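You operate a simulated robot arm through the tools that you are given. There is no shell and no other tool.

The job below is to be done with a simulated robot arm. You get a single attempt, and the scene is never put back.

TASK
Put things in order on the plinth top. At the end: the orange block (marked "10 mm") stands on top of the blue block; the yellow element stands on top of the white plate; the clear sample cup is in the grey slops tub; the orange buff brush stands where the orange block stood; whatever was shut is shut again. Leave all else as you found it, and nothing knocked over.

The check looks at the end state, three seconds after you hand in, the way a careful person would. Anything else that was tipped, shoved, dropped, spilled or broken makes it a failure.

THE ROBOT
A 7-joint arm with a two-finger parallel gripper, fixed in place. Base frame: the origin is at the foot of the arm, x ahead of it, y to its left, z up; the work surface is at about z = 76. Units: cm, degrees, N and s.
With the tool pointing down near the work surface it reaches from about 20 to 68 cm from the base axis. Its first joint turns from -66.0 to 66.0 degrees. Payload 2.4 kg.
The tool frame sits at the grasp point between the pads (the TCP): z along the fingers, y along the line on which they close. The tips reach 3 cm beyond it. Largest opening 9.4 cm; finger width 2.8, thickness 1; the body of the gripper, 5 by 9.6 cm, starts 5.5 cm behind the TCP.
Orientation is that of the tool frame in the base frame, as a unit quaternion [x, y, z, w]. With the fingers straight down and closing along the base's y, the tool's x points along the base's -x, its y along +y and its z along -z.

THE INTERFACE
- The arm moves only by the tool jog_arm. Its argument "deltas" is text: rows parted by semicolons, each of 7 numbers parted by spaces: the turn, a rotation vector about the tool's x, y, z in units of 60 degrees (1.0 is 60 degrees), then the shift along the tool's x, y, z in units of 150 mm (1.0 is 150 mm), then the gripper command, from -1 (shut) to 1 (fully open), values between in proportion. In form: wx wy wz x y z hand; .... A call has 1 to 20 rows; each row is the pose to reach, as a shift and turn from the pose commanded when the call began, along the tool's axes at that moment. A call with a number of a shift or a turn outside -1 to 1 is refused whole. A row lasts 0.2 s, in which the tool goes at most 5 cm and 8.6 degrees; a call with a longer step from one row to the next is refused whole, and so is a gripper value outside its range. Where a pose cannot be reached the arm comes as near as it can. A force on the tool above 40 N (or 10 N above the force at the start of the call, whichever is more), or a blocked arm, ends the call early, and 0.2 s more pass. Each finger travels about 15.3 cm/s and halts on what it meets, pressing with about 27 N; the grip force reading is that of the motor and also rises with nothing between the fingers. The clock runs only during rows and for 0.2 s after the last one: add rows that repeat a pose to give the fingers time. It gives the time, the measured TCP pose, the force on the tool (base axes), the opening and the grip force at its end, in the units of the frame above (readings bear some noise), with the torque about the TCP (base axes, N m) and any sound that the robot's microphone picked up.
- Cameras (640 x 400 px; columns grow to the right, rows downward): "scene" is fixed at [2.83, 46.72, 144.11]; the picture's right is [-0.84, -0.55, 0.00], its down [-0.33, 0.51, -0.79] and it looks along [0.44, -0.66, -0.61] (base axes); focal length 375 px, centre (320, 200). "wrist" rides on the gripper at [7.6, 1.4, -10.3] in the tool frame; the picture's right is [-0.18, 0.98, 0.00], its down [-0.75, -0.14, -0.64] and it looks along [-0.63, -0.12, 0.77] (tool axes); focal length 243 px, centre (320, 200).
- get_image(camera): a new picture of that camera. It takes no simulated time.
- measure_at(camera, pixels): for up to 12 pixels [column, row] of the newest picture of that camera ("zoom" is the newest enlarged one), the place [x, y, z] in the base frame of the surface seen there, good to about 0.3 cm. It takes no simulated time.
- close_up(camera, box): a new picture of the part [left, top, right, bottom] of that camera's present view, enlarged. It takes no simulated time.
- finish_job(): hands the job in; it is judged then, once.

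Leave the gripper open and the arm clear of the work at the hand-in unless told otherwise.

The tools are called after "Call:" as a command line: name --argument value ..., lists and objects as JSON in quotes. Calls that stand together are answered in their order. jog_arm: Moves the arm, as the interface text tells. Its arguments: {"type":"object","properties":{"deltas":{"type":"string"}},"required":["deltas"]} The other tools are called the same way: get_image (camera) takes a picture; measure_at (camera, pixels) gives the place of the surface under pixels of a picture; close_up (camera, box) takes an enlarged picture of a part of a camera's view; finish_job () hands the job in.

At the start:

```text
t: 0.0
eef_pos: [46.22, 3.29, 107.1]
orientation: [0.001, 1.0, 0.0, 0.0]
ft_force: [0.1, 0.1, 0.0]
moment: [0.02, 0.01, -0.01]
opening: 9.39
finger_force: 0.1
```

scene: 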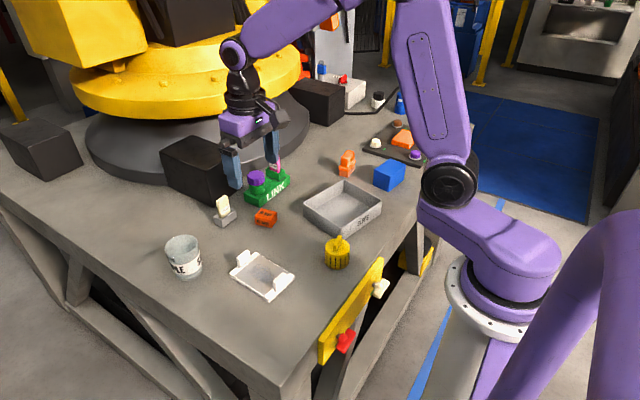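
wrist: 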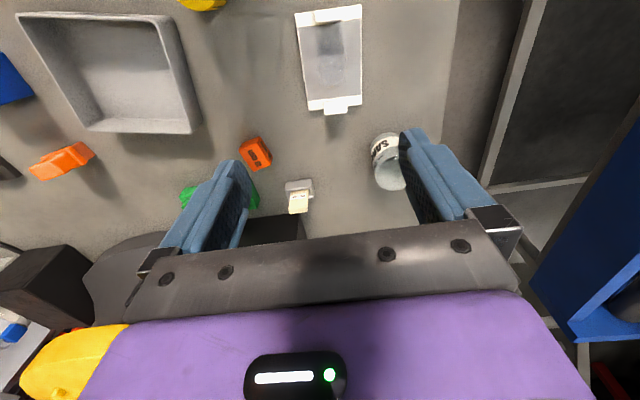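

I see a tabletop with several objects: a white plate, a yellow round element, a grey tub, a blue block, orange things, a green block with a purple top, and a cup. I'll enlarge parts of the scene view to identify each one.

Call:
close_up --camera "scene" --box '[150, 160, 310, 310]'

Call:
close_up --camera "scene" --box '[290, 130, 450, 280]'

Call:
close_up --camera "scene" --box '[290, 50, 450, 180]'

```text
2.67 times, centred on (230, 235) of scene
```

zoom: 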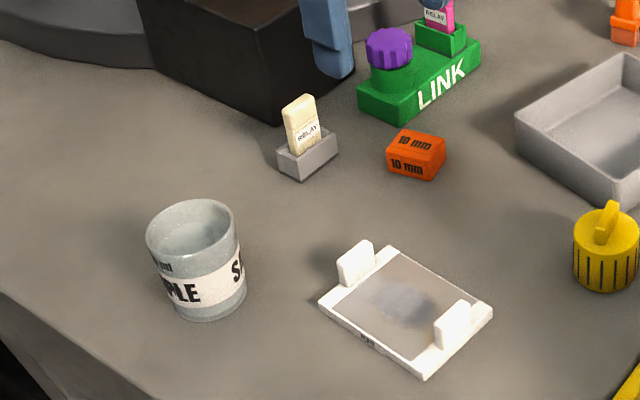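

```text
2.67 times, centred on (370, 205) of scene
```

zoom: 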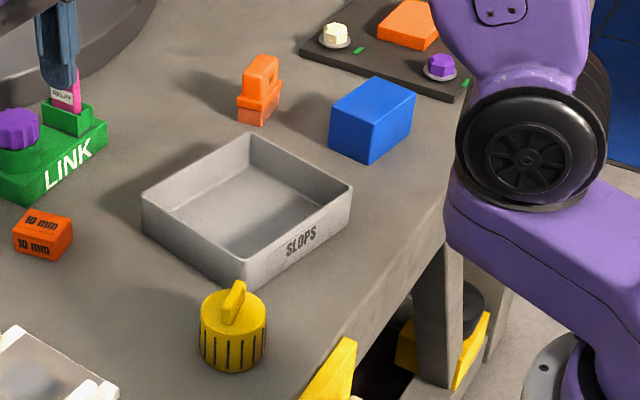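

```text
3.08 times, centred on (370, 115) of scene
```

zoom: 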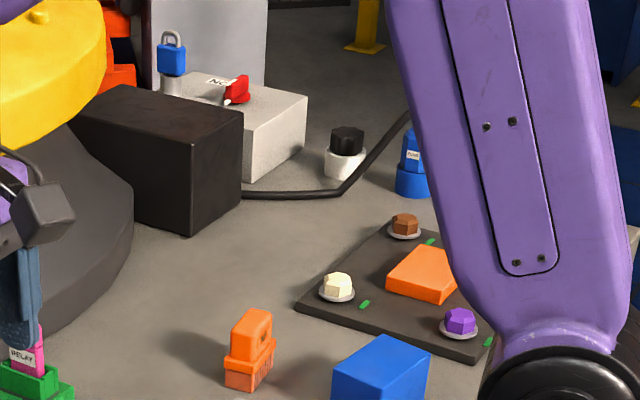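

Next I'll get a closer look at the cup, the plate, the yellow element, the table-edge fixtures and the far panel.

Call:
close_up --camera "scene" --box '[155, 220, 225, 290]'

Call:
close_up --camera "scene" --box '[220, 235, 310, 310]'

Call:
close_up --camera "scene" --box '[300, 220, 450, 370]'

Call:
close_up --camera "scene" --box '[325, 140, 415, 200]'

Call:
close_up --camera "wrist" --box '[0, 0, 320, 220]'

Call:
close_up --camera "wrist" --box '[230, 0, 450, 220]'

```text
5.71 times, centred on (190, 255) of scene
```

zoom: 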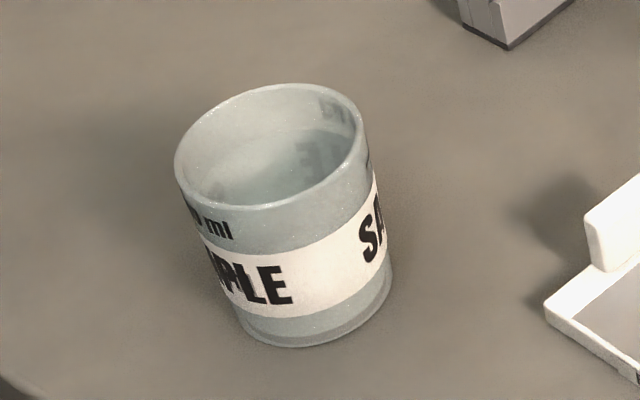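

```text
5.33 times, centred on (265, 272) of scene
```

zoom: 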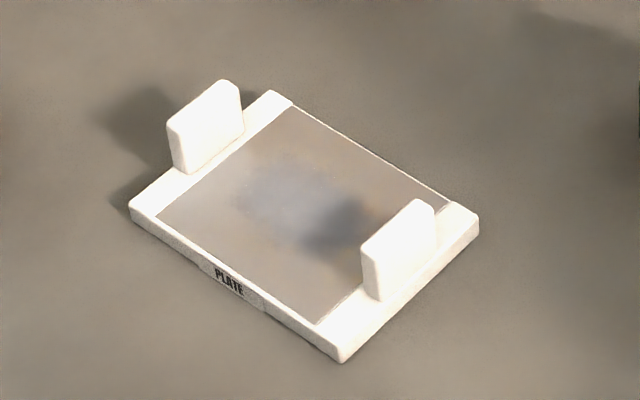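

```text
2.67 times, centred on (375, 295) of scene
```

zoom: 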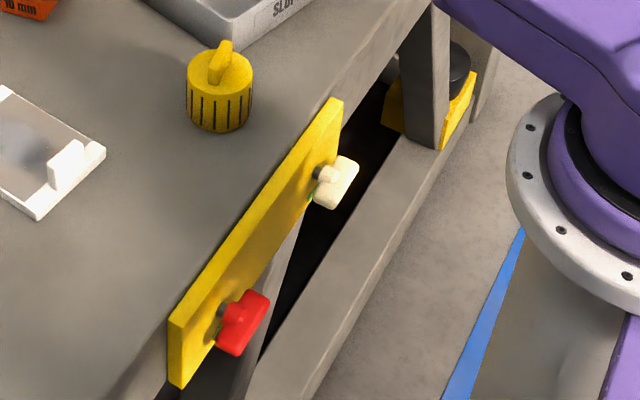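

```text
6.67 times, centred on (370, 170) of scene
```

zoom: 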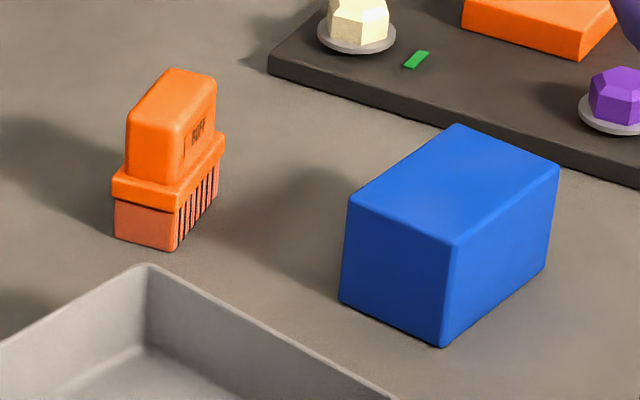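

```text
1.82 times, centred on (160, 110) of wrist
```

zoom: 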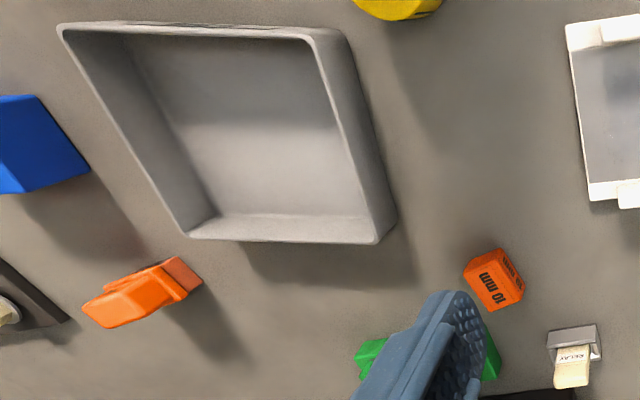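

```text
1.82 times, centred on (340, 110) of wrist
```

zoom: 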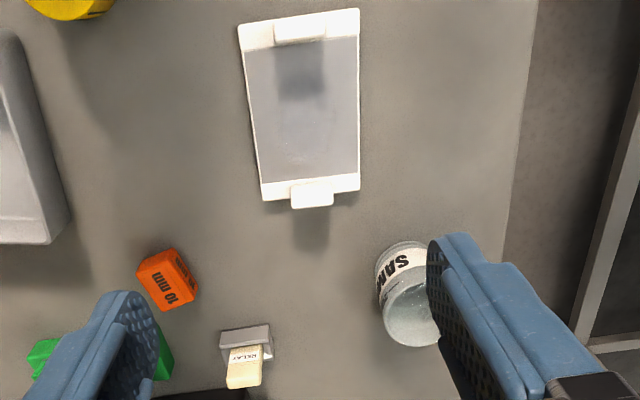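

Identified so far: orange "10 mm" block at (265,217), blue block at (388,175), buff brush at (347,163), yellow element at (337,252), plate at (262,275), SAMPLE cup at (184,258) and SLOPS tub at (342,207). I'll measure points on these in the scene picture.

Call:
get_image --camera "scene"

Call:
close_up --camera "scene" --box '[245, 200, 285, 235]'

```text
taken
```

scene: 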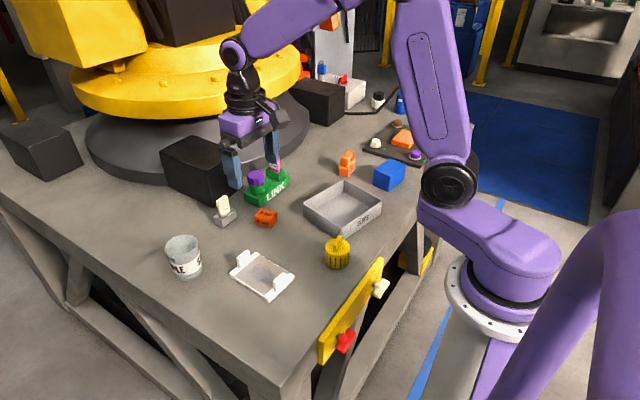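

```text
11.43 times, centred on (265, 218) of scene
```

zoom: 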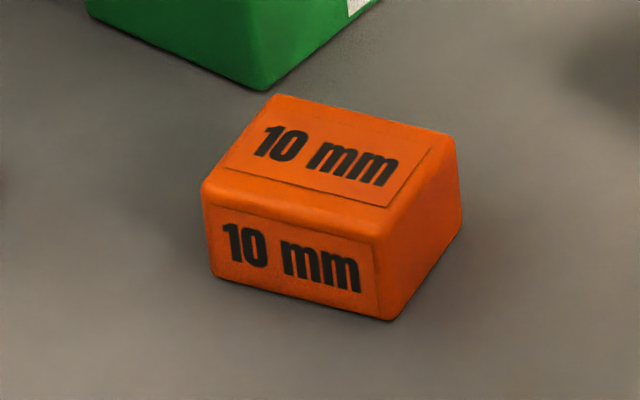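

The zoom now shows the orange block, with top corners near (277,100), (450,142), (382,232) and (210,188). I'll measure those, then the other objects in the scene picture.

Call:
measure_at --camera "zoom" --pixels '[[280, 103], [446, 144], [382, 228], [212, 186], [325, 165], [218, 272], [388, 314], [455, 225], [150, 300], [265, 84], [300, 250], [425, 240]]'

Call:
measure_at --camera "scene" --pixels '[[167, 244], [184, 236], [199, 242], [184, 257], [184, 278], [196, 270], [172, 272], [262, 275], [235, 255], [231, 270], [283, 298], [293, 283]]'

Call:
measure_at --camera "scene" --pixels '[[327, 247], [349, 247], [337, 243], [338, 237], [338, 268], [342, 181], [381, 205], [345, 235], [304, 208], [340, 208], [350, 200], [325, 205]]'

Call:
measure_at --camera "scene" --pixels '[[392, 160], [405, 166], [390, 176], [375, 168], [392, 168], [388, 190], [403, 180], [347, 152], [342, 155], [352, 155], [341, 168], [348, 177]]'

```text
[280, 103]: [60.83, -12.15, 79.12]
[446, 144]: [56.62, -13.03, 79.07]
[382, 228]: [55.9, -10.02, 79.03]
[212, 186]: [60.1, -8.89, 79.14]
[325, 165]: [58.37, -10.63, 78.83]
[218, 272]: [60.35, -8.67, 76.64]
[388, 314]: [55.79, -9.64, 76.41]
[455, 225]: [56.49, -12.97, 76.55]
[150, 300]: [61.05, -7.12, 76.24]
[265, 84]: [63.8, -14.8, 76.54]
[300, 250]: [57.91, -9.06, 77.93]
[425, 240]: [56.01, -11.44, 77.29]
```

```text
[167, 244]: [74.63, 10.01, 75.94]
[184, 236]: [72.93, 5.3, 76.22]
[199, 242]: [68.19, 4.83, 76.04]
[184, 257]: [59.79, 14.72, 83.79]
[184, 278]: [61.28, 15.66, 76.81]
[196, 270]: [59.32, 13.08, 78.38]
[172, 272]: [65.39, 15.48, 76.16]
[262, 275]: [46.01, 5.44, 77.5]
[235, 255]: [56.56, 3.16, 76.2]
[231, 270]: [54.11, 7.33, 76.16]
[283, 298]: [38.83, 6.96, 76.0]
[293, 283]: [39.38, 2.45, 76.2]
```

```text
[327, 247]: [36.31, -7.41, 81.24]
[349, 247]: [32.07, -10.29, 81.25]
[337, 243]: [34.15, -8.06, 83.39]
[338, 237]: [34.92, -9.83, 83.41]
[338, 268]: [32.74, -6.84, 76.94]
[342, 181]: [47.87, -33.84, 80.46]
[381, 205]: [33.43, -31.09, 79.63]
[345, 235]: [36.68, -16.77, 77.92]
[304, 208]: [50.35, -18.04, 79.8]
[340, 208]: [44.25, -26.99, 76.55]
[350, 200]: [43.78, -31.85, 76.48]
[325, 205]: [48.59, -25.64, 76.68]
```

```text
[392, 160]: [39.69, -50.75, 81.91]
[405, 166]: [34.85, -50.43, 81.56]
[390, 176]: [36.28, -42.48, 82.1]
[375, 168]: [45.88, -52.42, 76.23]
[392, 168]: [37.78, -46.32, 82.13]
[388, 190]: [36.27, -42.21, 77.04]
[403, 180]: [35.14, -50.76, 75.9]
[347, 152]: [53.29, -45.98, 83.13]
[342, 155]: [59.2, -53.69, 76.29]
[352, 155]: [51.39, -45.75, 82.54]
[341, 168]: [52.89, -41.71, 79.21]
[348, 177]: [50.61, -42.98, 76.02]
```

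The clear parts of the cup read through to the table behind it, so only the opaque parts give usable depth. I'll zoom in on each object to get its geometry properly, starting with the cup label and rim.

Call:
close_up --camera "scene" --box '[155, 225, 215, 285]'

```text
6.67 times, centred on (185, 255) of scene
```

zoom: 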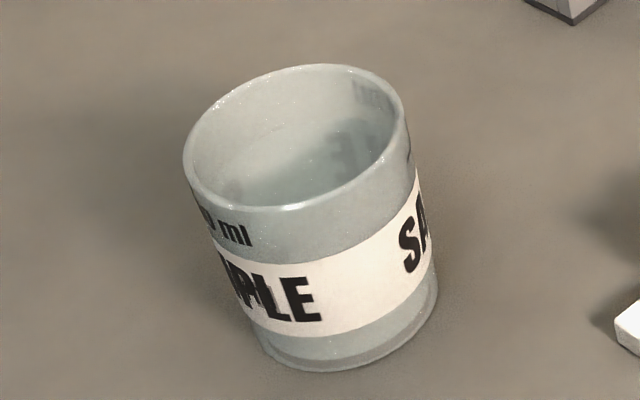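

I'll measure along the label's edges, the rim and the cup's interior.

Call:
measure_at --camera "zoom" --pixels '[[218, 255], [250, 265], [290, 267], [330, 260], [370, 240], [400, 212], [412, 190], [430, 260], [400, 300], [340, 330], [290, 332], [250, 318]]'

Call:
measure_at --camera "zoom" --pixels '[[187, 170], [230, 92], [320, 67], [385, 90], [404, 130], [350, 190], [285, 207], [220, 198], [340, 368], [300, 120], [270, 170], [340, 140]]'

```text
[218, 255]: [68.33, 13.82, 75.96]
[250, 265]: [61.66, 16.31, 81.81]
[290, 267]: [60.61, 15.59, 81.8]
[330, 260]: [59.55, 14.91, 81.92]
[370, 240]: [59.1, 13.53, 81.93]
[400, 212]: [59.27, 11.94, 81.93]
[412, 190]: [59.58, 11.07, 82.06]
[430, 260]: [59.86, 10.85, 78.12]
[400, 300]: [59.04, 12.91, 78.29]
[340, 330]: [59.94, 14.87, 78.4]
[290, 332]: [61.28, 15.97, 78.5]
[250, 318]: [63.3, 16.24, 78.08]
```

```text
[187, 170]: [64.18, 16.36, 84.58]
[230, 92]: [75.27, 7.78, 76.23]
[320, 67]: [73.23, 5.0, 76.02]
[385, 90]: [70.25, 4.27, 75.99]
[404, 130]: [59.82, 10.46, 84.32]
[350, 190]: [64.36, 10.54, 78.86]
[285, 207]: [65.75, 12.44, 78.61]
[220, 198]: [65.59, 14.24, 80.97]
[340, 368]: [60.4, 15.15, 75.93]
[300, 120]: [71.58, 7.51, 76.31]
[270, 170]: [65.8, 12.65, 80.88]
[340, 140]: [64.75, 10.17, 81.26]
```

The label points put the cup's axis at about (62.5, 13.0), with a radius of about 3.4 and the rim at about z = 84.4. Next is the plate.

Call:
close_up --camera "scene" --box '[222, 240, 302, 305]'

```text
6.15 times, centred on (262, 272) of scene
```

zoom: 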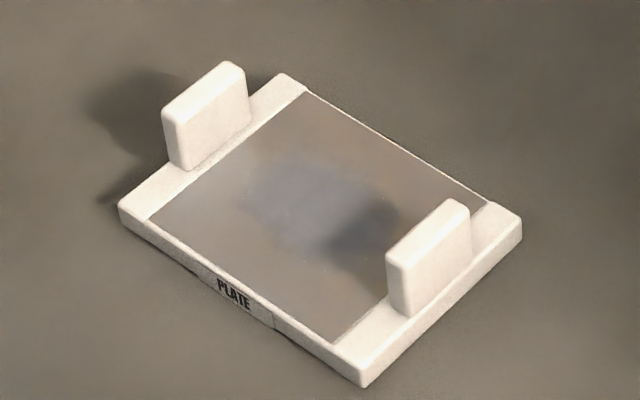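

I'll measure the plate's corners at roughly (284,76), (518,222), (362,380) and (122,205), along with its tabs and the glass.

Call:
measure_at --camera "zoom" --pixels '[[284, 80], [515, 222], [362, 372], [126, 208], [240, 200], [300, 200], [330, 250], [370, 230], [300, 290], [380, 180], [320, 120], [200, 220]]'

Call:
measure_at --camera "zoom" --pixels '[[168, 112], [228, 66], [240, 72], [182, 122], [186, 162], [246, 118], [392, 256], [455, 205], [465, 210], [405, 265], [410, 308], [468, 258]]'

```text
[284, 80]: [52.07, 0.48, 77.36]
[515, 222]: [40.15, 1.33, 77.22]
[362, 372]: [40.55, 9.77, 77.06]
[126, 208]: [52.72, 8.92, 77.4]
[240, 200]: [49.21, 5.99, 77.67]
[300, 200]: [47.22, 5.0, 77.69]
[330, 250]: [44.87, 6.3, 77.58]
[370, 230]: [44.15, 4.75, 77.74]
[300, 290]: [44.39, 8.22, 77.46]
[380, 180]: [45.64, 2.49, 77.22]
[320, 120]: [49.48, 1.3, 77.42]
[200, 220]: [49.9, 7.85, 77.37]
```

```text
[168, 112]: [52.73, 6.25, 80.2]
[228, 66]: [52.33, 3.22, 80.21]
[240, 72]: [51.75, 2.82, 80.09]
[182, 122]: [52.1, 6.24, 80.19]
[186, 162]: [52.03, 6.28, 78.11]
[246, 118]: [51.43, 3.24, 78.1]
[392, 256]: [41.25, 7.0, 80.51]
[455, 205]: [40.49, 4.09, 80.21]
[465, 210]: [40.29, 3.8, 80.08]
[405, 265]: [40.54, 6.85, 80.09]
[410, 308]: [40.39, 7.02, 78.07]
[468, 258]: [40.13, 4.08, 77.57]
```

The plate's centre is about (46.35, 5.1) and its top is at about z = 77.5. The tabs stand at x ≈ 52 and x ≈ 40.8 and rise to z ≈ 80.2. Next is the yellow element.

Call:
close_up --camera "scene" --box '[312, 225, 362, 275]'

```text
8.00 times, centred on (337, 250) of scene
```

zoom: 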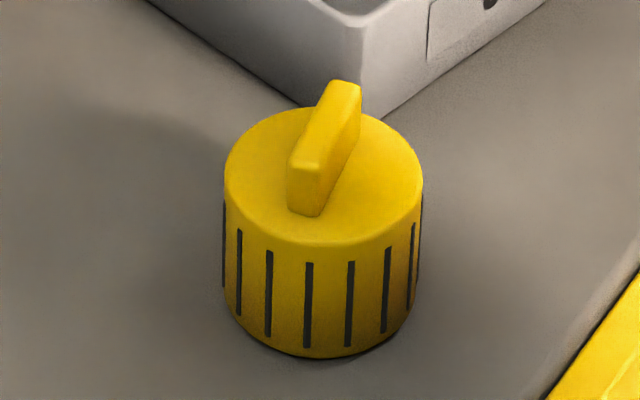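

The element is a slotted cylinder with a fin handle on top. I'll measure points on both, plus the nearby tub corner.

Call:
measure_at --camera "zoom" --pixels '[[228, 180], [260, 125], [300, 108], [400, 150], [418, 190], [380, 225], [320, 240], [260, 220], [270, 180], [380, 180], [330, 350], [240, 310]]'

Call:
measure_at --camera "zoom" --pixels '[[295, 160], [318, 170], [335, 85], [357, 90], [327, 125], [325, 205], [292, 200], [365, 30], [365, 110], [302, 90], [550, 330], [400, 320]]'

```text
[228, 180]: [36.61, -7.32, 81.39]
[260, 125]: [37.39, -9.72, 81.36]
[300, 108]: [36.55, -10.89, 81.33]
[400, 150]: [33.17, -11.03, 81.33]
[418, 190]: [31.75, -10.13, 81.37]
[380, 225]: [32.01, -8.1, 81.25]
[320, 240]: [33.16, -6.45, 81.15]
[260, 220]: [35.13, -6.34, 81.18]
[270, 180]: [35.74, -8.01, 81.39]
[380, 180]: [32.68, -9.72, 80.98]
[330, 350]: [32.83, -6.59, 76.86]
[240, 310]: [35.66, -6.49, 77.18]
```

```text
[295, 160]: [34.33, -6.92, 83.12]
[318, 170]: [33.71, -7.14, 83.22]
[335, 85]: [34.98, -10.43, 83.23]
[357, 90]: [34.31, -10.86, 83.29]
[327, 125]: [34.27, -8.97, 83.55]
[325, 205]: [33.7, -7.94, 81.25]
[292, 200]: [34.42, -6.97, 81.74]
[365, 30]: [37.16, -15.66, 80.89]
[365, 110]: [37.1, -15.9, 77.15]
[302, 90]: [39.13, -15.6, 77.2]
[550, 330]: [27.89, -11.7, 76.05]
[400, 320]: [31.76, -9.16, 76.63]
```

Element: axis about (34.5, -8.8), radius about 2.95, body top at z = 81.3, fin top at z = 83.3. Next I'll zoom on the tub and the blue block.

Call:
close_up --camera "scene" --box '[295, 172, 390, 242]'

```text
5.71 times, centred on (342, 207) of scene
```

zoom: 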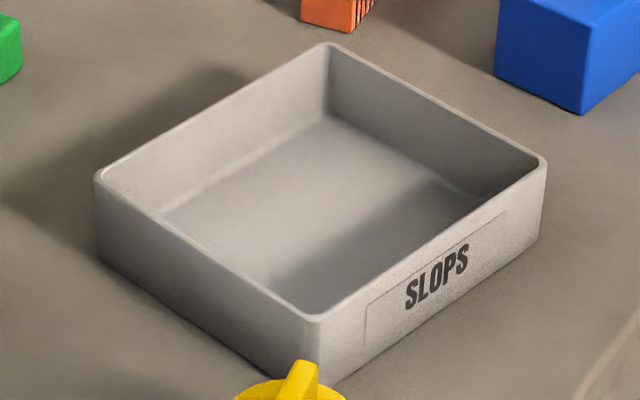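

I'll measure the tub's rim corners at about (325,48), (543,162), (315,318) and (100,175), and its inner floor.

Call:
measure_at --camera "zoom" --pixels '[[325, 47], [541, 163], [313, 315], [100, 175], [330, 118], [490, 200], [305, 300], [170, 215], [320, 200], [380, 160], [250, 210], [350, 260]]'

Call:
close_up --camera "scene" --box '[365, 150, 415, 200]'

```text
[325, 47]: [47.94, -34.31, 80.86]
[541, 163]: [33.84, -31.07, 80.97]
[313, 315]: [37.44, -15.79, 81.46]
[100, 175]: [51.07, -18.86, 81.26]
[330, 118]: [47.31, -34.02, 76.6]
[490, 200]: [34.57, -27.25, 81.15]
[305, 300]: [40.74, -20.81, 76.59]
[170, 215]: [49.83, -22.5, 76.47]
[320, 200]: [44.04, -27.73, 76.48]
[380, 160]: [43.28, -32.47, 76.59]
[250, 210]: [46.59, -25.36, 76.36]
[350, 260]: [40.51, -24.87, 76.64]
```

```text
8.00 times, centred on (390, 175) of scene
```

zoom: 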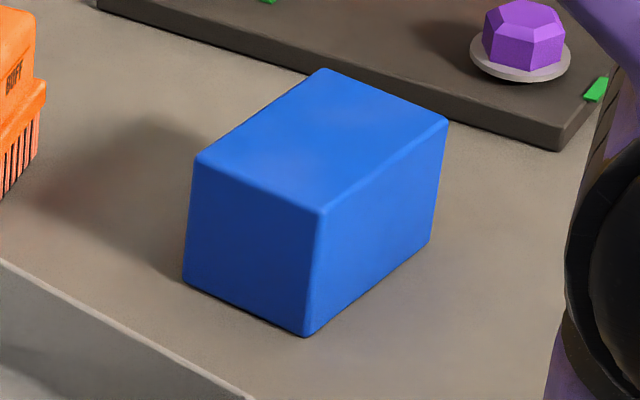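

The tub's centre is about (42.5, -25), its rim at z ≈ 81.1 and its floor at z ≈ 76.5. I'll measure the blue block's corners next.

Call:
measure_at --camera "zoom" --pixels '[[322, 73], [445, 123], [320, 208], [200, 158], [320, 140], [303, 330], [186, 280], [428, 240], [260, 250], [380, 220], [560, 145], [20, 270]]'

Call:
close_up --camera "scene" --box '[325, 142, 370, 187]'

```text
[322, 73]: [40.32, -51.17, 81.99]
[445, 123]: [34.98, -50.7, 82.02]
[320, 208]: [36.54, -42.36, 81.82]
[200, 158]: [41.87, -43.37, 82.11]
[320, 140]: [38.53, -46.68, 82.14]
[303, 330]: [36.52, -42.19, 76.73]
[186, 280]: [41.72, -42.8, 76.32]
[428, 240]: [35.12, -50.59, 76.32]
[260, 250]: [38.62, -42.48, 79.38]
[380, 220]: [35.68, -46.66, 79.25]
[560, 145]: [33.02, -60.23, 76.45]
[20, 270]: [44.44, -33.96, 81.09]
```

```text
8.89 times, centred on (348, 164) of scene
```

zoom: 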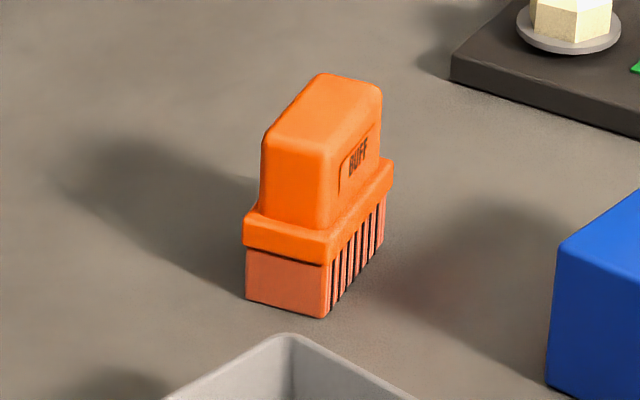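

The blue block's top is centred at about (38.4, -46.9) at z = 82.1. Its long side is 8.3 cm and runs along about (0.18, 0.98). Brush points next.

Call:
measure_at --camera "zoom" --pixels '[[320, 78], [376, 90], [325, 145], [268, 132], [322, 110], [295, 190], [350, 190], [248, 215], [328, 238], [390, 168], [285, 230], [360, 210]]'

Call:
measure_at --camera "zoom" --pixels '[[250, 295], [325, 315], [382, 240], [248, 255], [325, 265], [290, 280], [360, 250], [330, 218], [330, 330], [240, 310], [270, 140], [330, 150]]'

```text
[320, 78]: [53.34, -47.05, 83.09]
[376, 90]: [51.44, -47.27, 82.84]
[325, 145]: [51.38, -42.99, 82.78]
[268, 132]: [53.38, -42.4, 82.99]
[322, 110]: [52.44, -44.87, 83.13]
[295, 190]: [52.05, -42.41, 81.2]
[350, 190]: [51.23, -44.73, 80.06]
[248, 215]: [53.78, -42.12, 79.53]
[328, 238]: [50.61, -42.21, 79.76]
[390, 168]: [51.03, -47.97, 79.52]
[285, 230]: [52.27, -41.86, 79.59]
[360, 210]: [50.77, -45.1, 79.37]
```

```text
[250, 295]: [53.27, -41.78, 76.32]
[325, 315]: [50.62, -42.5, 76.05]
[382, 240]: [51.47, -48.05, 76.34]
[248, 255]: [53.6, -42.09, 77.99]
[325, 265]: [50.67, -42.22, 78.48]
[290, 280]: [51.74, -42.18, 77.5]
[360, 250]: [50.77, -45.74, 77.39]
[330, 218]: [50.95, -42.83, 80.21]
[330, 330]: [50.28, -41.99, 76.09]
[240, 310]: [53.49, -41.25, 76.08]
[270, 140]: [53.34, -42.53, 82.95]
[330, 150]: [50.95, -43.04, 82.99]
```

The brush handle is centred at about (52.4, -44.9). It is about 2.3 wide in x and 4.8 long in y, with z running from 79.8 to 83.1. Before moving I'll measure the neighbours of the orange block: the green LINK block, the relay in its holder and the black box.

Call:
close_up --camera "scene" --box '[150, 120, 300, 235]'

```text
3.48 times, centred on (225, 178) of scene
```

zoom: 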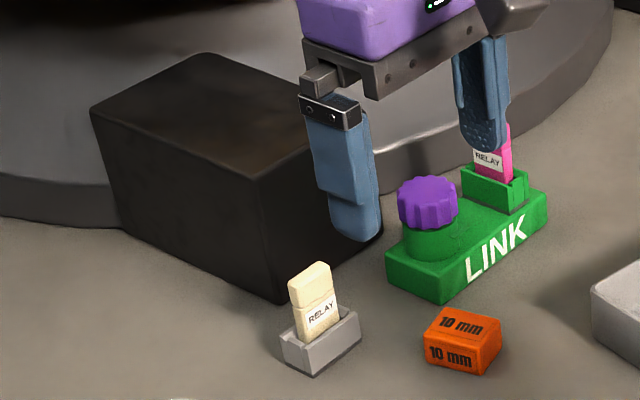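

I'll measure those obstacle points.

Call:
measure_at --camera "zoom" --pixels '[[390, 250], [443, 300], [545, 225], [445, 265], [430, 185], [490, 170], [315, 270], [320, 370], [355, 340], [285, 345], [250, 175], [280, 295]]'

```text
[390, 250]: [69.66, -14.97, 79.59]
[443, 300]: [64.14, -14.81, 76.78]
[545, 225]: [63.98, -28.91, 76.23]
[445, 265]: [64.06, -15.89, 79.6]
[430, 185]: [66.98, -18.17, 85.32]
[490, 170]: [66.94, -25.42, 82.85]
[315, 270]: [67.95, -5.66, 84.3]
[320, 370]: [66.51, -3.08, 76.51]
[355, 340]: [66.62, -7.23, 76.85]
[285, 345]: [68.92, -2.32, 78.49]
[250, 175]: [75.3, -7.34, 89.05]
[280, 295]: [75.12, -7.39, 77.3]
```

All is clear around the orange block: the green LINK starts at x ≥ 64 and the relay holder at x ≥ 66.5. I'm moving the open gripper to about (58.35, -11, 95) above the orange block, turning 13° to line up with its sides.

Call:
jog_arm --deltas "0 0 -0.027 -0.101 -0.119 0.1 1; 0 0 -0.054 -0.202 -0.238 0.2 1; 0 0 -0.081 -0.303 -0.357 0.3 1; 0 0 -0.1085 -0.4045 -0.4765 0.4 1; 0 0 -0.1356 -0.506 -0.596 0.5 1; 0 0 -0.163 -0.607 -0.715 0.6 1; 0 0 -0.19 -0.708 -0.834 0.7 1; 0 0 -0.217 -0.809 -0.953 0.8 1; 0 0 -0.217 -0.809 -0.953 0.8 1"

```text
t: 2.0
eef_pos: [58.45, -11.02, 95.06]
orientation: [-0.113, 0.994, 0.001, 0.0]
ft_force: [0.7, -0.3, -1.2]
moment: [0.01, 0.0, 0.03]
opening: 9.38
finger_force: 0.0
```

The arm is at (58.45, -11.02, 95.06) and turned as wanted. I'll check the alignment in both pictures.

Call:
get_image --camera "wrist"

Call:
close_up --camera "scene" --box '[200, 130, 320, 240]'

```text
taken
```

wrist: 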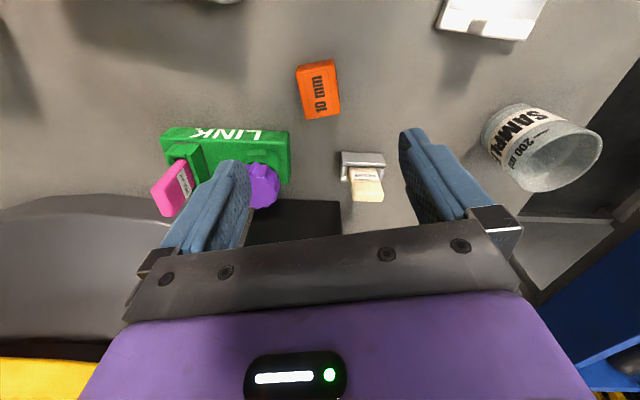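

```text
3.64 times, centred on (260, 185) of scene
```

zoom: 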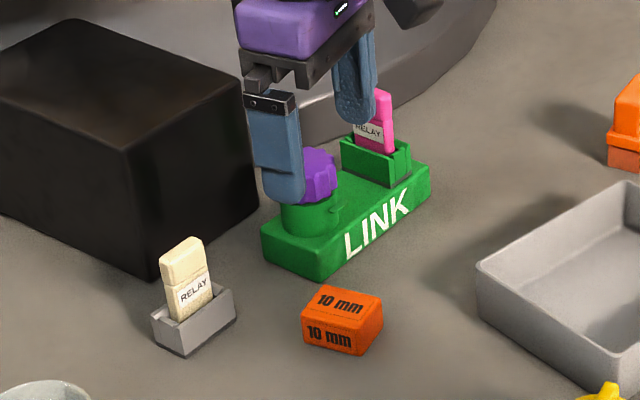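

By projection, the point 16 cm below the TCP should appear near (320,95) in the wrist view, and the block is at (317,90), which agrees. I'll refine the position by measuring the block's corners in a wrist close-up.

Call:
close_up --camera "wrist" --box '[280, 50, 360, 130]'

```text
5.00 times, centred on (320, 90) of wrist
```

zoom: 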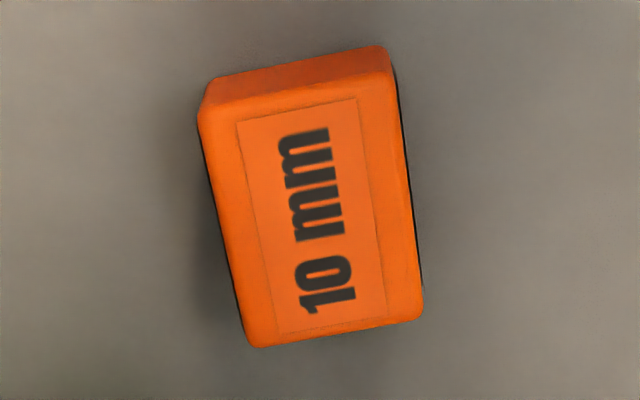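

I'll measure the top corners in this zoom: (203,115), (388,82), (418,310) and (250,340).

Call:
measure_at --camera "zoom" --pixels '[[206, 116], [385, 85], [415, 308], [252, 338], [315, 210], [230, 230], [400, 200], [215, 82], [380, 55]]'

```text
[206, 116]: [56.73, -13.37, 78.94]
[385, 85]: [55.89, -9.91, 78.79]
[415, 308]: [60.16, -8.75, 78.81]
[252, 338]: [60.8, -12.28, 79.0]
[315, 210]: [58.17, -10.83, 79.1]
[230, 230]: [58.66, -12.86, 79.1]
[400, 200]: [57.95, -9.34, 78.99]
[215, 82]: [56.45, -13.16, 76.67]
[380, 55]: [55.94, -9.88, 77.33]
```

The block's centre is (58.4, -11.08) and its yaw is about 13.5°, which matches the gripper. I'm narrowing the opening to about 6.5 cm and lowering to z ≈ 80.

Call:
jog_arm --deltas "0 0 0 0 0 0.15 0.383; 0 0 0 0 0 0.35 0.383; 0 0 0 0 0 0.55 0.383; 0 0 0 0 0 0.7 0.383; 0 0 0 0 0 0.82 0.383; 0 0 0 0 0 0.9 0.383; 0 0 0 0 0 0.96 0.383; 0 0 0 0 0 1.0 0.383; 0 0 0 0 0 1.0 0.383"

```text
t: 4.0
eef_pos: [58.53, -11.09, 80.0]
orientation: [-0.113, 0.994, -0.001, 0.0]
ft_force: [-0.1, -0.1, 0.7]
moment: [0.04, 0.0, 0.0]
opening: 6.51
finger_force: 0.0
```

TCP is at z = 80.0 with no contact. I'm going down 0.4 cm more and closing on the block.

Call:
jog_arm --deltas "0 0 0 0 0 0.014 0.383; 0 0 0 0 0 0.027 0.383; 0 0 0 0 0 0.027 0.0; 0 0 0 0 0 0.027 -0.4; 0 0 0 0 0 0.027 -0.7; 0 0 0 0 0 0.027 -0.7"

```text
t: 5.4
eef_pos: [58.49, -11.1, 79.7]
orientation: [-0.114, 0.994, 0.0, 0.0]
ft_force: [0.1, -0.4, 0.3]
moment: [0.02, -0.02, -0.01]
opening: 3.92
finger_force: 27.6
```

The fingers stopped at 3.92 cm with 27.6 N, so the block is held. I'm lifting it straight up.

Call:
jog_arm --deltas "0 0 0 0 0 -0.03 -0.7; 0 0 0 0 0 -0.1 -0.7; 0 0 0 0 0 -0.25 -0.7; 0 0 0 0 0 -0.45 -0.7; 0 0 0 0 0 -0.65 -0.7; 0 0 0 0 0 -0.85 -0.7; 0 0 0 0 0 -0.95 -0.7; 0 0 0 0 0 -1 -0.7; 0 0 0 0 0 -1 -0.7"

Call:
get_image --camera "scene"

Call:
get_image --camera "wrist"

```text
t: 7.4
eef_pos: [58.43, -11.12, 94.81]
orientation: [-0.113, 0.994, -0.001, 0.0]
ft_force: [0.4, 0.0, -0.5]
moment: [-0.02, 0.0, 0.02]
opening: 3.92
finger_force: 26.9
```

```text
taken
```

scene: 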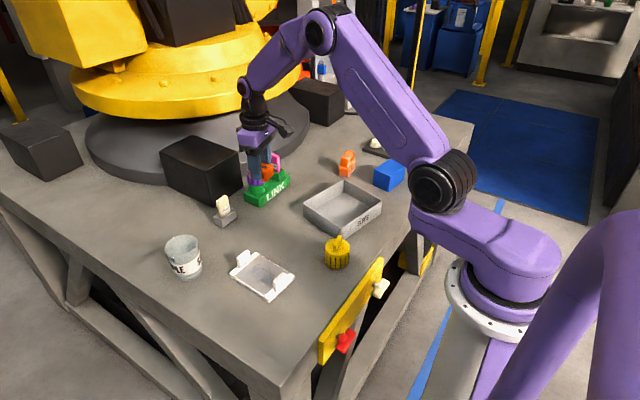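

```text
taken
```

wrist: 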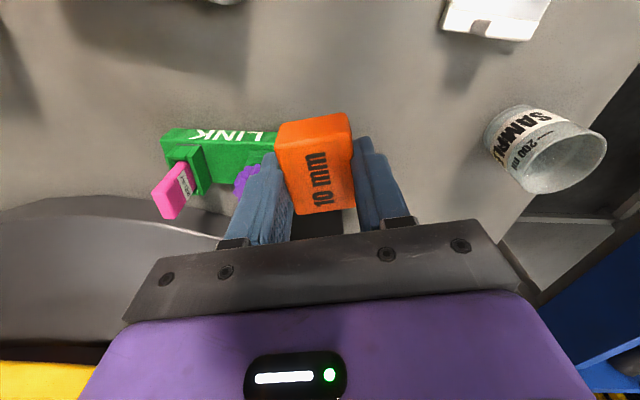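

The block is held with its bottom about 3.5 cm below the TCP. I'm starting the carry toward the blue block, turning -23° so the block's sides line up with the blue one. This is the first third of the move.

Call:
jog_arm --deltas "0 0 0.06 0.08 -0.09 0 -0.7; 0 0 0.14 0.22 -0.24 0 -0.7; 0 0 0.22 0.36 -0.4 0 -0.7; 0 0 0.3 0.49 -0.54 0 -0.7; 0 0 0.36 0.58 -0.64 0 -0.7; 0 0 0.383 0.612 -0.675 0 -0.7; 0 0 0.383 0.612 -0.675 0 -0.7"

```text
t: 9.0
eef_pos: [51.75, -23.1, 94.74]
orientation: [0.087, 0.996, 0.0, 0.0]
ft_force: [0.2, -1.3, -0.9]
moment: [0.03, 0.01, -0.06]
opening: 3.92
finger_force: 27.1
```

Yaw is now -10°. I'm continuing toward (38.4, -46.9).

Call:
jog_arm --deltas "0 0 0 0.03 -0.09 0 -0.7; 0 0 0 0.1 -0.29 0 -0.7; 0 0 0 0.18 -0.51 0 -0.7; 0 0 0 0.25 -0.71 0 -0.7; 0 0 0 0.29 -0.83 0 -0.7; 0 0 0 0.3 -0.86 0 -0.7; 0 0 0 0.3 -0.86 0 -0.7"

```text
t: 10.6
eef_pos: [45.28, -35.0, 94.56]
orientation: [0.087, 0.996, 0.0, 0.0]
ft_force: [-0.8, 0.0, -1.5]
moment: [-0.01, 0.02, 0.02]
opening: 3.93
finger_force: 26.9
```

I'm covering the last stretch to directly above the blue block.

Call:
jog_arm --deltas "0 0 0 0.03 -0.09 0 -0.7; 0 0 0 0.1 -0.29 0 -0.7; 0 0 0 0.18 -0.51 0 -0.7; 0 0 0 0.25 -0.71 0 -0.7; 0 0 0 0.3 -0.83 0 -0.7; 0 0 0 0.312 -0.861 0 -0.7; 0 0 0 0.312 -0.861 0 -0.7"

Call:
get_image --camera "wrist"

Call:
get_image --camera "scene"

```text
t: 12.2
eef_pos: [38.32, -46.93, 94.76]
orientation: [0.087, 0.996, -0.001, 0.0]
ft_force: [0.5, 0.9, -0.5]
moment: [0.01, 0.0, -0.02]
opening: 3.94
finger_force: 26.9
```

```text
taken
```

wrist: 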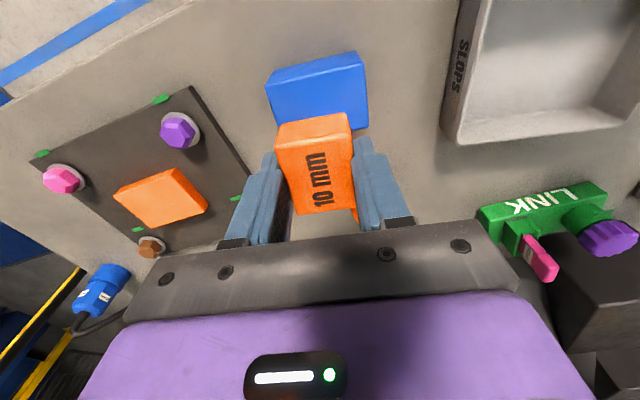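

```text
taken
```

scene: 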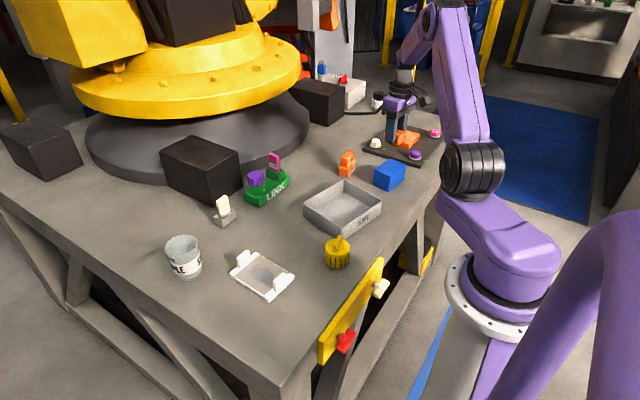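

The blue block sits right behind the held block in the wrist view. I'll zoom in to confirm the offset before lowering.

Call:
close_up --camera "wrist" --box '[240, 30, 400, 230]'

```text
2.00 times, centred on (320, 130) of wrist
```

zoom: 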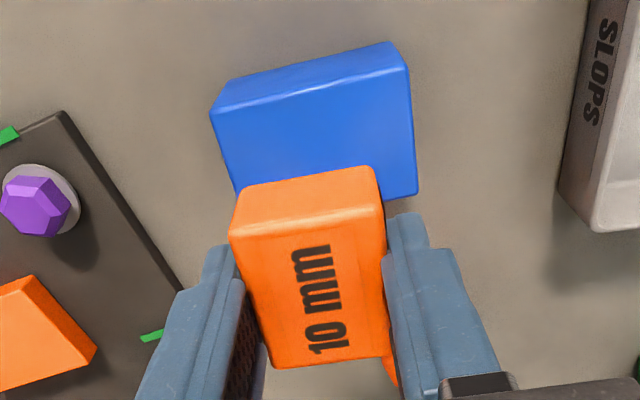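

I'll measure the blue top corners in this zoom.

Call:
measure_at --camera "zoom" --pixels '[[214, 113], [405, 70], [415, 192], [237, 190], [310, 130], [390, 130], [240, 205], [375, 170], [300, 180]]'

```text
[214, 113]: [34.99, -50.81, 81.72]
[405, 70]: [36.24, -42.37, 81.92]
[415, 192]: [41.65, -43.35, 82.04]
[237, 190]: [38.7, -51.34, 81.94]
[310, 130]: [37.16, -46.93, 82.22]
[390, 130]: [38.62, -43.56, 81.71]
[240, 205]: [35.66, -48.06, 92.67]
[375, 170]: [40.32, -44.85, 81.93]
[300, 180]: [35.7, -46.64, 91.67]
```

The blue centre is confirmed at about (38.35, -47.05), and the TCP is right above it. I'm lowering to z ≈ 86.1, a little above contact.

Call:
jog_arm --deltas "0 0 0 0 0 0.05 -0.7; 0 0 0 0 0 0.17 -0.7; 0 0 0 0 0 0.31 -0.7; 0 0 0 0 0 0.42 -0.7; 0 0 0 0 0 0.5 -0.7; 0 0 0 0 0 0.55 -0.7; 0 0 0 0 0 0.575 -0.7; 0 0 0 0 0 0.575 -0.7"

```text
t: 14.0
eef_pos: [38.37, -46.77, 86.11]
orientation: [0.087, 0.996, 0.0, 0.0]
ft_force: [0.2, 0.0, -1.3]
moment: [0.01, -0.02, -0.02]
opening: 3.91
finger_force: 26.5
```

I'm easing down in 1 mm steps to find contact.

Call:
jog_arm --deltas "0 0 0 0 -0.006 0.007 -0.7; 0 0 0 0 -0.012 0.014 -0.7; 0 0 0 0 -0.012 0.02 -0.7; 0 0 0 0 -0.012 0.027 -0.7; 0 0 0 0 -0.012 0.027 -0.7"

Call:
close_up --camera "scene" --box '[355, 130, 425, 200]'

```text
t: 15.2
eef_pos: [38.27, -47.01, 85.72]
orientation: [0.088, 0.996, 0.0, 0.0]
ft_force: [0.4, -0.6, -0.5]
moment: [-0.02, 0.01, 0.02]
opening: 3.92
finger_force: 27.0
```

```text
5.71 times, centred on (390, 165) of scene
```

zoom: 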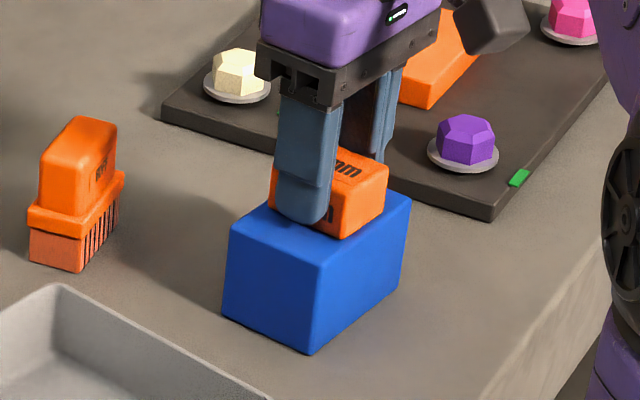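

No contact is felt yet and the block hovers a hair above. I'm continuing down 3 mm in fine steps.

Call:
jog_arm --deltas "0 0 0 0 0 0.005 -0.7; 0 0 0 0 0 0.01 -0.7; 0 0 0 0 0 0.013 -0.7; 0 0 0 0 0 0.013 -0.7"

```text
t: 16.2
eef_pos: [38.24, -47.01, 85.63]
orientation: [0.086, 0.996, -0.001, 0.0]
ft_force: [-2.9, 7.1, 22.9]
moment: [0.26, 0.12, 0.0]
opening: 3.93
finger_force: 27.0
```

There is contact at 22.9 N upward, so the block is resting on the blue one. I'm easing back about 1 mm to relieve the force, then opening gently to about 5.5 cm.

Call:
jog_arm --deltas "0 0 0 0 0 -0.006 -0.7; 0 0 0 0 0 -0.006 -0.7"

```text
t: 16.8
eef_pos: [38.44, -47.02, 85.65]
orientation: [0.087, 0.996, -0.001, 0.001]
ft_force: [2.8, 1.9, 14.8]
moment: [0.07, -0.11, -0.01]
opening: 3.92
finger_force: 27.2
```

Call:
jog_arm --deltas "0 0 0 0 0 -0.004 -0.7; 0 0 0 0 0 -0.004 -0.7"

```text
t: 17.4
eef_pos: [38.24, -46.96, 85.61]
orientation: [0.087, 0.996, 0.0, -0.001]
ft_force: [0.2, -0.5, 2.8]
moment: [-0.11, -0.11, 0.02]
opening: 3.95
finger_force: 26.9
```

The force is down to 2.8 N with the block resting. I'm opening the fingers in steps.

Call:
jog_arm --deltas "0 0 0 0 0 0 -0.15; 0 0 0 0 0 0 0.1; 0 0 0 0 0 0 0.3; 0 0 0 0 0 0 0.3"

Call:
close_up --camera "scene" --box '[355, 130, 425, 200]'

```text
t: 18.4
eef_pos: [38.31, -46.87, 85.67]
orientation: [0.087, 0.996, -0.001, 0.001]
ft_force: [0.3, 0.3, -0.1]
moment: [0.0, -0.02, -0.01]
opening: 6.12
finger_force: 0.0
```

```text
5.71 times, centred on (390, 165) of scene
```

zoom: 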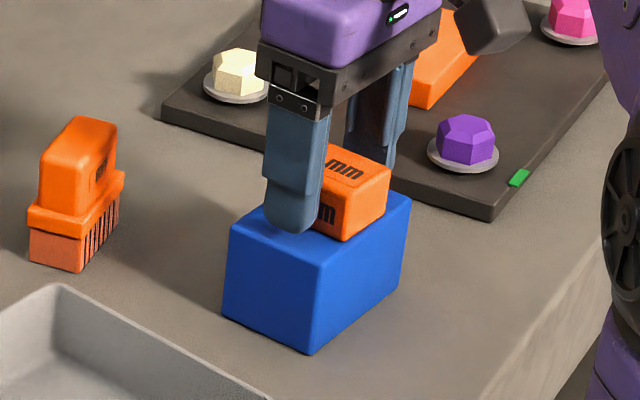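

The block is resting on the blue one and the fingers are clear. I'm going straight up.

Call:
jog_arm --deltas "0 0 0 0 0 -0.03 0.3; 0 0 0 0 0 -0.1 0.3; 0 0 0 0 0 -0.25 0.3; 0 0 0 0 0 -0.45 0.3; 0 0 0 0 0 -0.65 0.3; 0 0 0 0 0 -0.75 0.3; 0 0 0 0 0 -0.8 0.3; 0 0 0 0 0 -0.8 0.3"

Call:
close_up --camera "scene" --box '[325, 130, 425, 200]'

Call:
get_image --camera "wrist"

```text
t: 20.2
eef_pos: [38.21, -47.11, 97.72]
orientation: [0.087, 0.996, 0.0, 0.001]
ft_force: [0.1, -0.1, -0.2]
moment: [0.0, 0.01, 0.03]
opening: 6.14
finger_force: 0.2
```

```text
5.71 times, centred on (375, 165) of scene
```

zoom: 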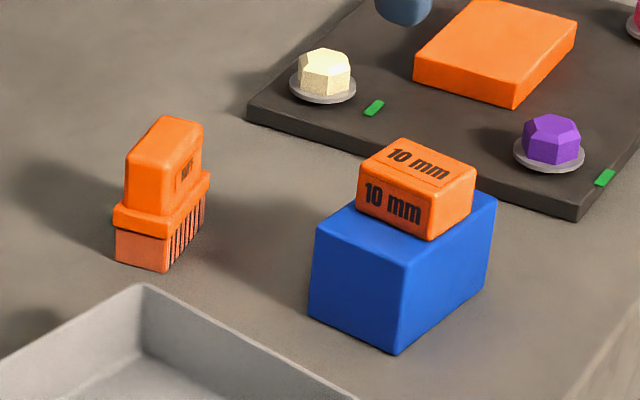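

```text
taken
```

wrist: 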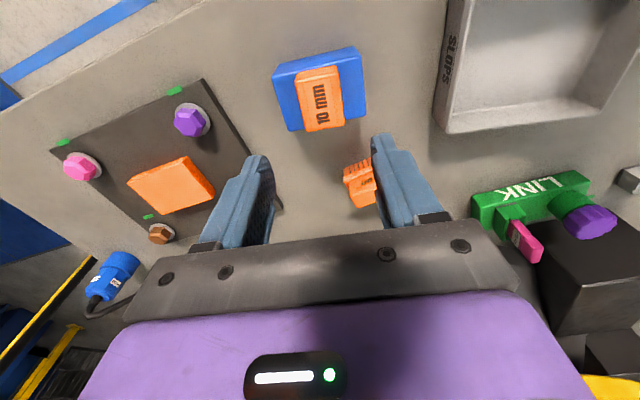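

The orange block stands squarely on the blue one. Next is the brush: I'm moving above it at about (52.4, -44.9) while turning so the fingers close across its 2.3 cm thickness, along x. This is the first 60° of turn.

Call:
jog_arm --deltas "0 0 0.125 -0.113 0.039 0 0.3; 0 0 0.25 -0.227 0.077 0 0.3; 0 0 0.375 -0.34 0.116 0 0.3; 0 0 0.5 -0.4535 0.1545 0 0.3; 0 0 0.625 -0.567 0.193 0 0.3; 0 0 0.75 -0.68 0.232 0 0.3; 0 0 0.875 -0.794 0.27 0 0.3; 0 0 1.0 -0.907 0.309 0 0.3; 0 0 1.0 -0.907 0.309 0 0.3"

```text
t: 22.2
eef_pos: [52.45, -44.74, 97.61]
orientation: [0.574, 0.819, 0.0, 0.0]
ft_force: [-0.3, -0.2, 0.8]
moment: [0.0, -0.02, 0.01]
opening: 6.11
finger_force: 0.1
```

Yaw is -70° and the position is reached. I'm turning the last 20° and lowering to z ≈ 91 to see whether the arm still reaches there with the tool vertical.

Call:
jog_arm --deltas "0 0 0.1 0 0 0.05 0.3; 0 0 0.2 0 0 0.15 0.3; 0 0 0.3 0 0 0.27 0.3; 0 0 0.333 0 0 0.37 0.3; 0 0 0.333 0 0 0.43 0.3; 0 0 0.333 0 0 0.44 0.3; 0 0 0.333 0 0 0.44 0.3"

Call:
get_image --camera "wrist"

Call:
get_image --camera "scene"

```text
t: 23.8
eef_pos: [52.5, -44.8, 91.09]
orientation: [0.707, 0.707, 0.0, 0.0]
ft_force: [0.1, 0.4, 0.7]
moment: [0.0, 0.0, 0.0]
opening: 6.12
finger_force: 0.1
```

```text
taken
```

wrist: 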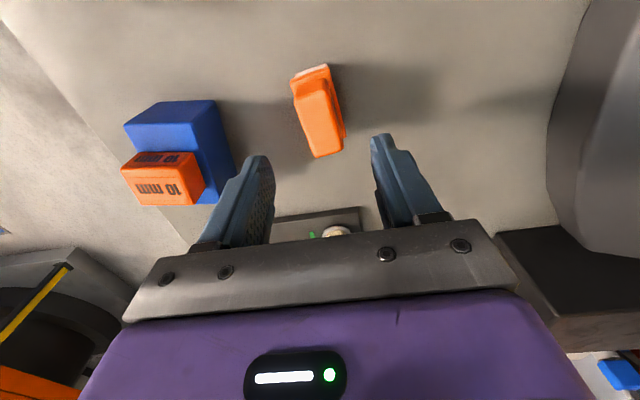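

```text
taken
```

scene: 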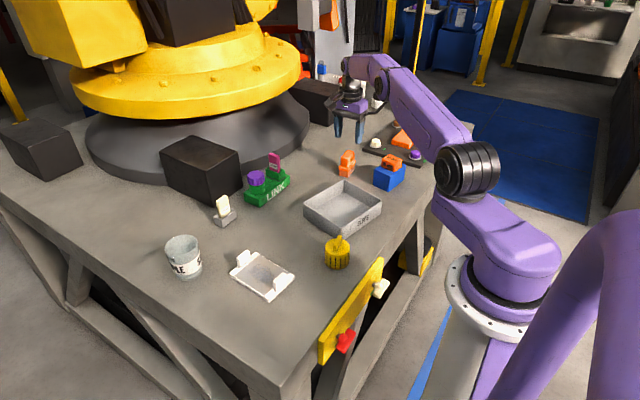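

The pose is reached with the tool vertical at z = 91. The brush appears at (320,110). I'll zoom in on it to measure its centre and yaw.

Call:
close_up --camera "wrist" --box '[275, 50, 365, 170]'

```text
3.33 times, centred on (320, 110) of wrist
```

zoom: 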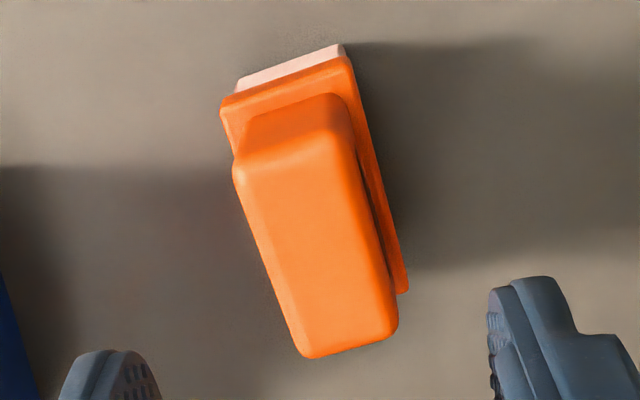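

I'll measure the handle's top corners and the flange corners.

Call:
measure_at --camera "zoom" --pixels '[[240, 175], [345, 145], [390, 325], [308, 350], [318, 245], [275, 265], [370, 230], [224, 105], [347, 65], [404, 285], [385, 200], [290, 165]]'

```text
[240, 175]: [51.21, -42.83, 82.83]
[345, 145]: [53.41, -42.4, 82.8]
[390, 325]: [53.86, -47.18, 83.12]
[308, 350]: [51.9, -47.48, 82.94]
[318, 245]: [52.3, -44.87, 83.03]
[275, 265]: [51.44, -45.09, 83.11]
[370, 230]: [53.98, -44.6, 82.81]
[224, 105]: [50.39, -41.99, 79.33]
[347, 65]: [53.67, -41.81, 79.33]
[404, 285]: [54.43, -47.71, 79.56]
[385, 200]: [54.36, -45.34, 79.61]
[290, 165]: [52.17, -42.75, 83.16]
```

The handle's centre is (52.6, -44.95) and its long axis is about 7° off -y, so I'm correcting yaw by +7°. I'm lowering to z ≈ 83.4, which puts the tips at about 80.4, just above the flange at 79.7.

Call:
jog_arm --deltas "0 0 -0.06 -0.005 0.004 0.05 0.2; 0 0 -0.117 -0.01 0.007 0.14 0.2; 0 0 -0.117 -0.01 0.007 0.25 0.2; 0 0 -0.117 -0.01 0.007 0.35 0.2; 0 0 -0.117 -0.01 0.007 0.43 0.2; 0 0 -0.117 -0.01 0.007 0.48 0.2; 0 0 -0.117 -0.01 0.007 0.51 0.2; 0 0 -0.117 -0.01 0.007 0.513 0.2; 0 0 -0.117 -0.01 0.007 0.513 0.2"

Call:
close_up --camera "scene" --box '[310, 110, 400, 200]'

Call:
get_image --camera "wrist"

```text
t: 25.8
eef_pos: [52.41, -44.87, 83.37]
orientation: [0.662, 0.75, 0.0, 0.001]
ft_force: [0.1, 0.9, 0.4]
moment: [-0.03, 0.01, 0.0]
opening: 5.66
finger_force: 0.1
```

```text
4.44 times, centred on (355, 155) of scene
```

zoom: 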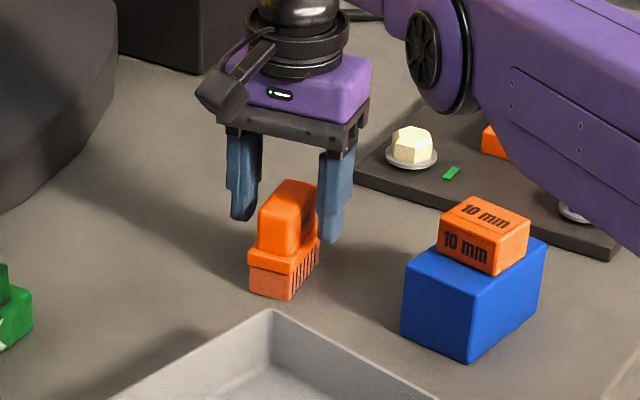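

```text
taken
```

wrist: 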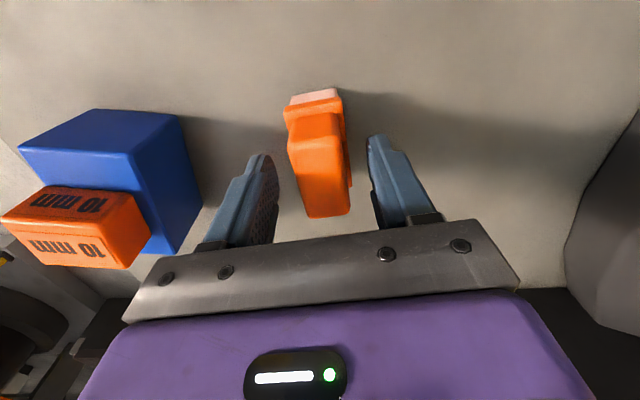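

The handle is centred between the fingers. I'm closing on it.

Call:
jog_arm --deltas "0 0 0 0 0 0.01 0.0; 0 0 0 0 0 0.015 -0.25; 0 0 0 0 0 0.015 -0.5; 0 0 0 0 0 0.015 -0.8; 0 0 0 0 0 0.015 -0.8; 0 0 0 0 0 0.015 -0.8"

```text
t: 27.2
eef_pos: [52.39, -44.73, 83.2]
orientation: [0.662, 0.75, 0.0, 0.0]
ft_force: [1.3, -1.4, 1.4]
moment: [0.0, -0.03, -0.01]
opening: 3.21
finger_force: 26.8
```

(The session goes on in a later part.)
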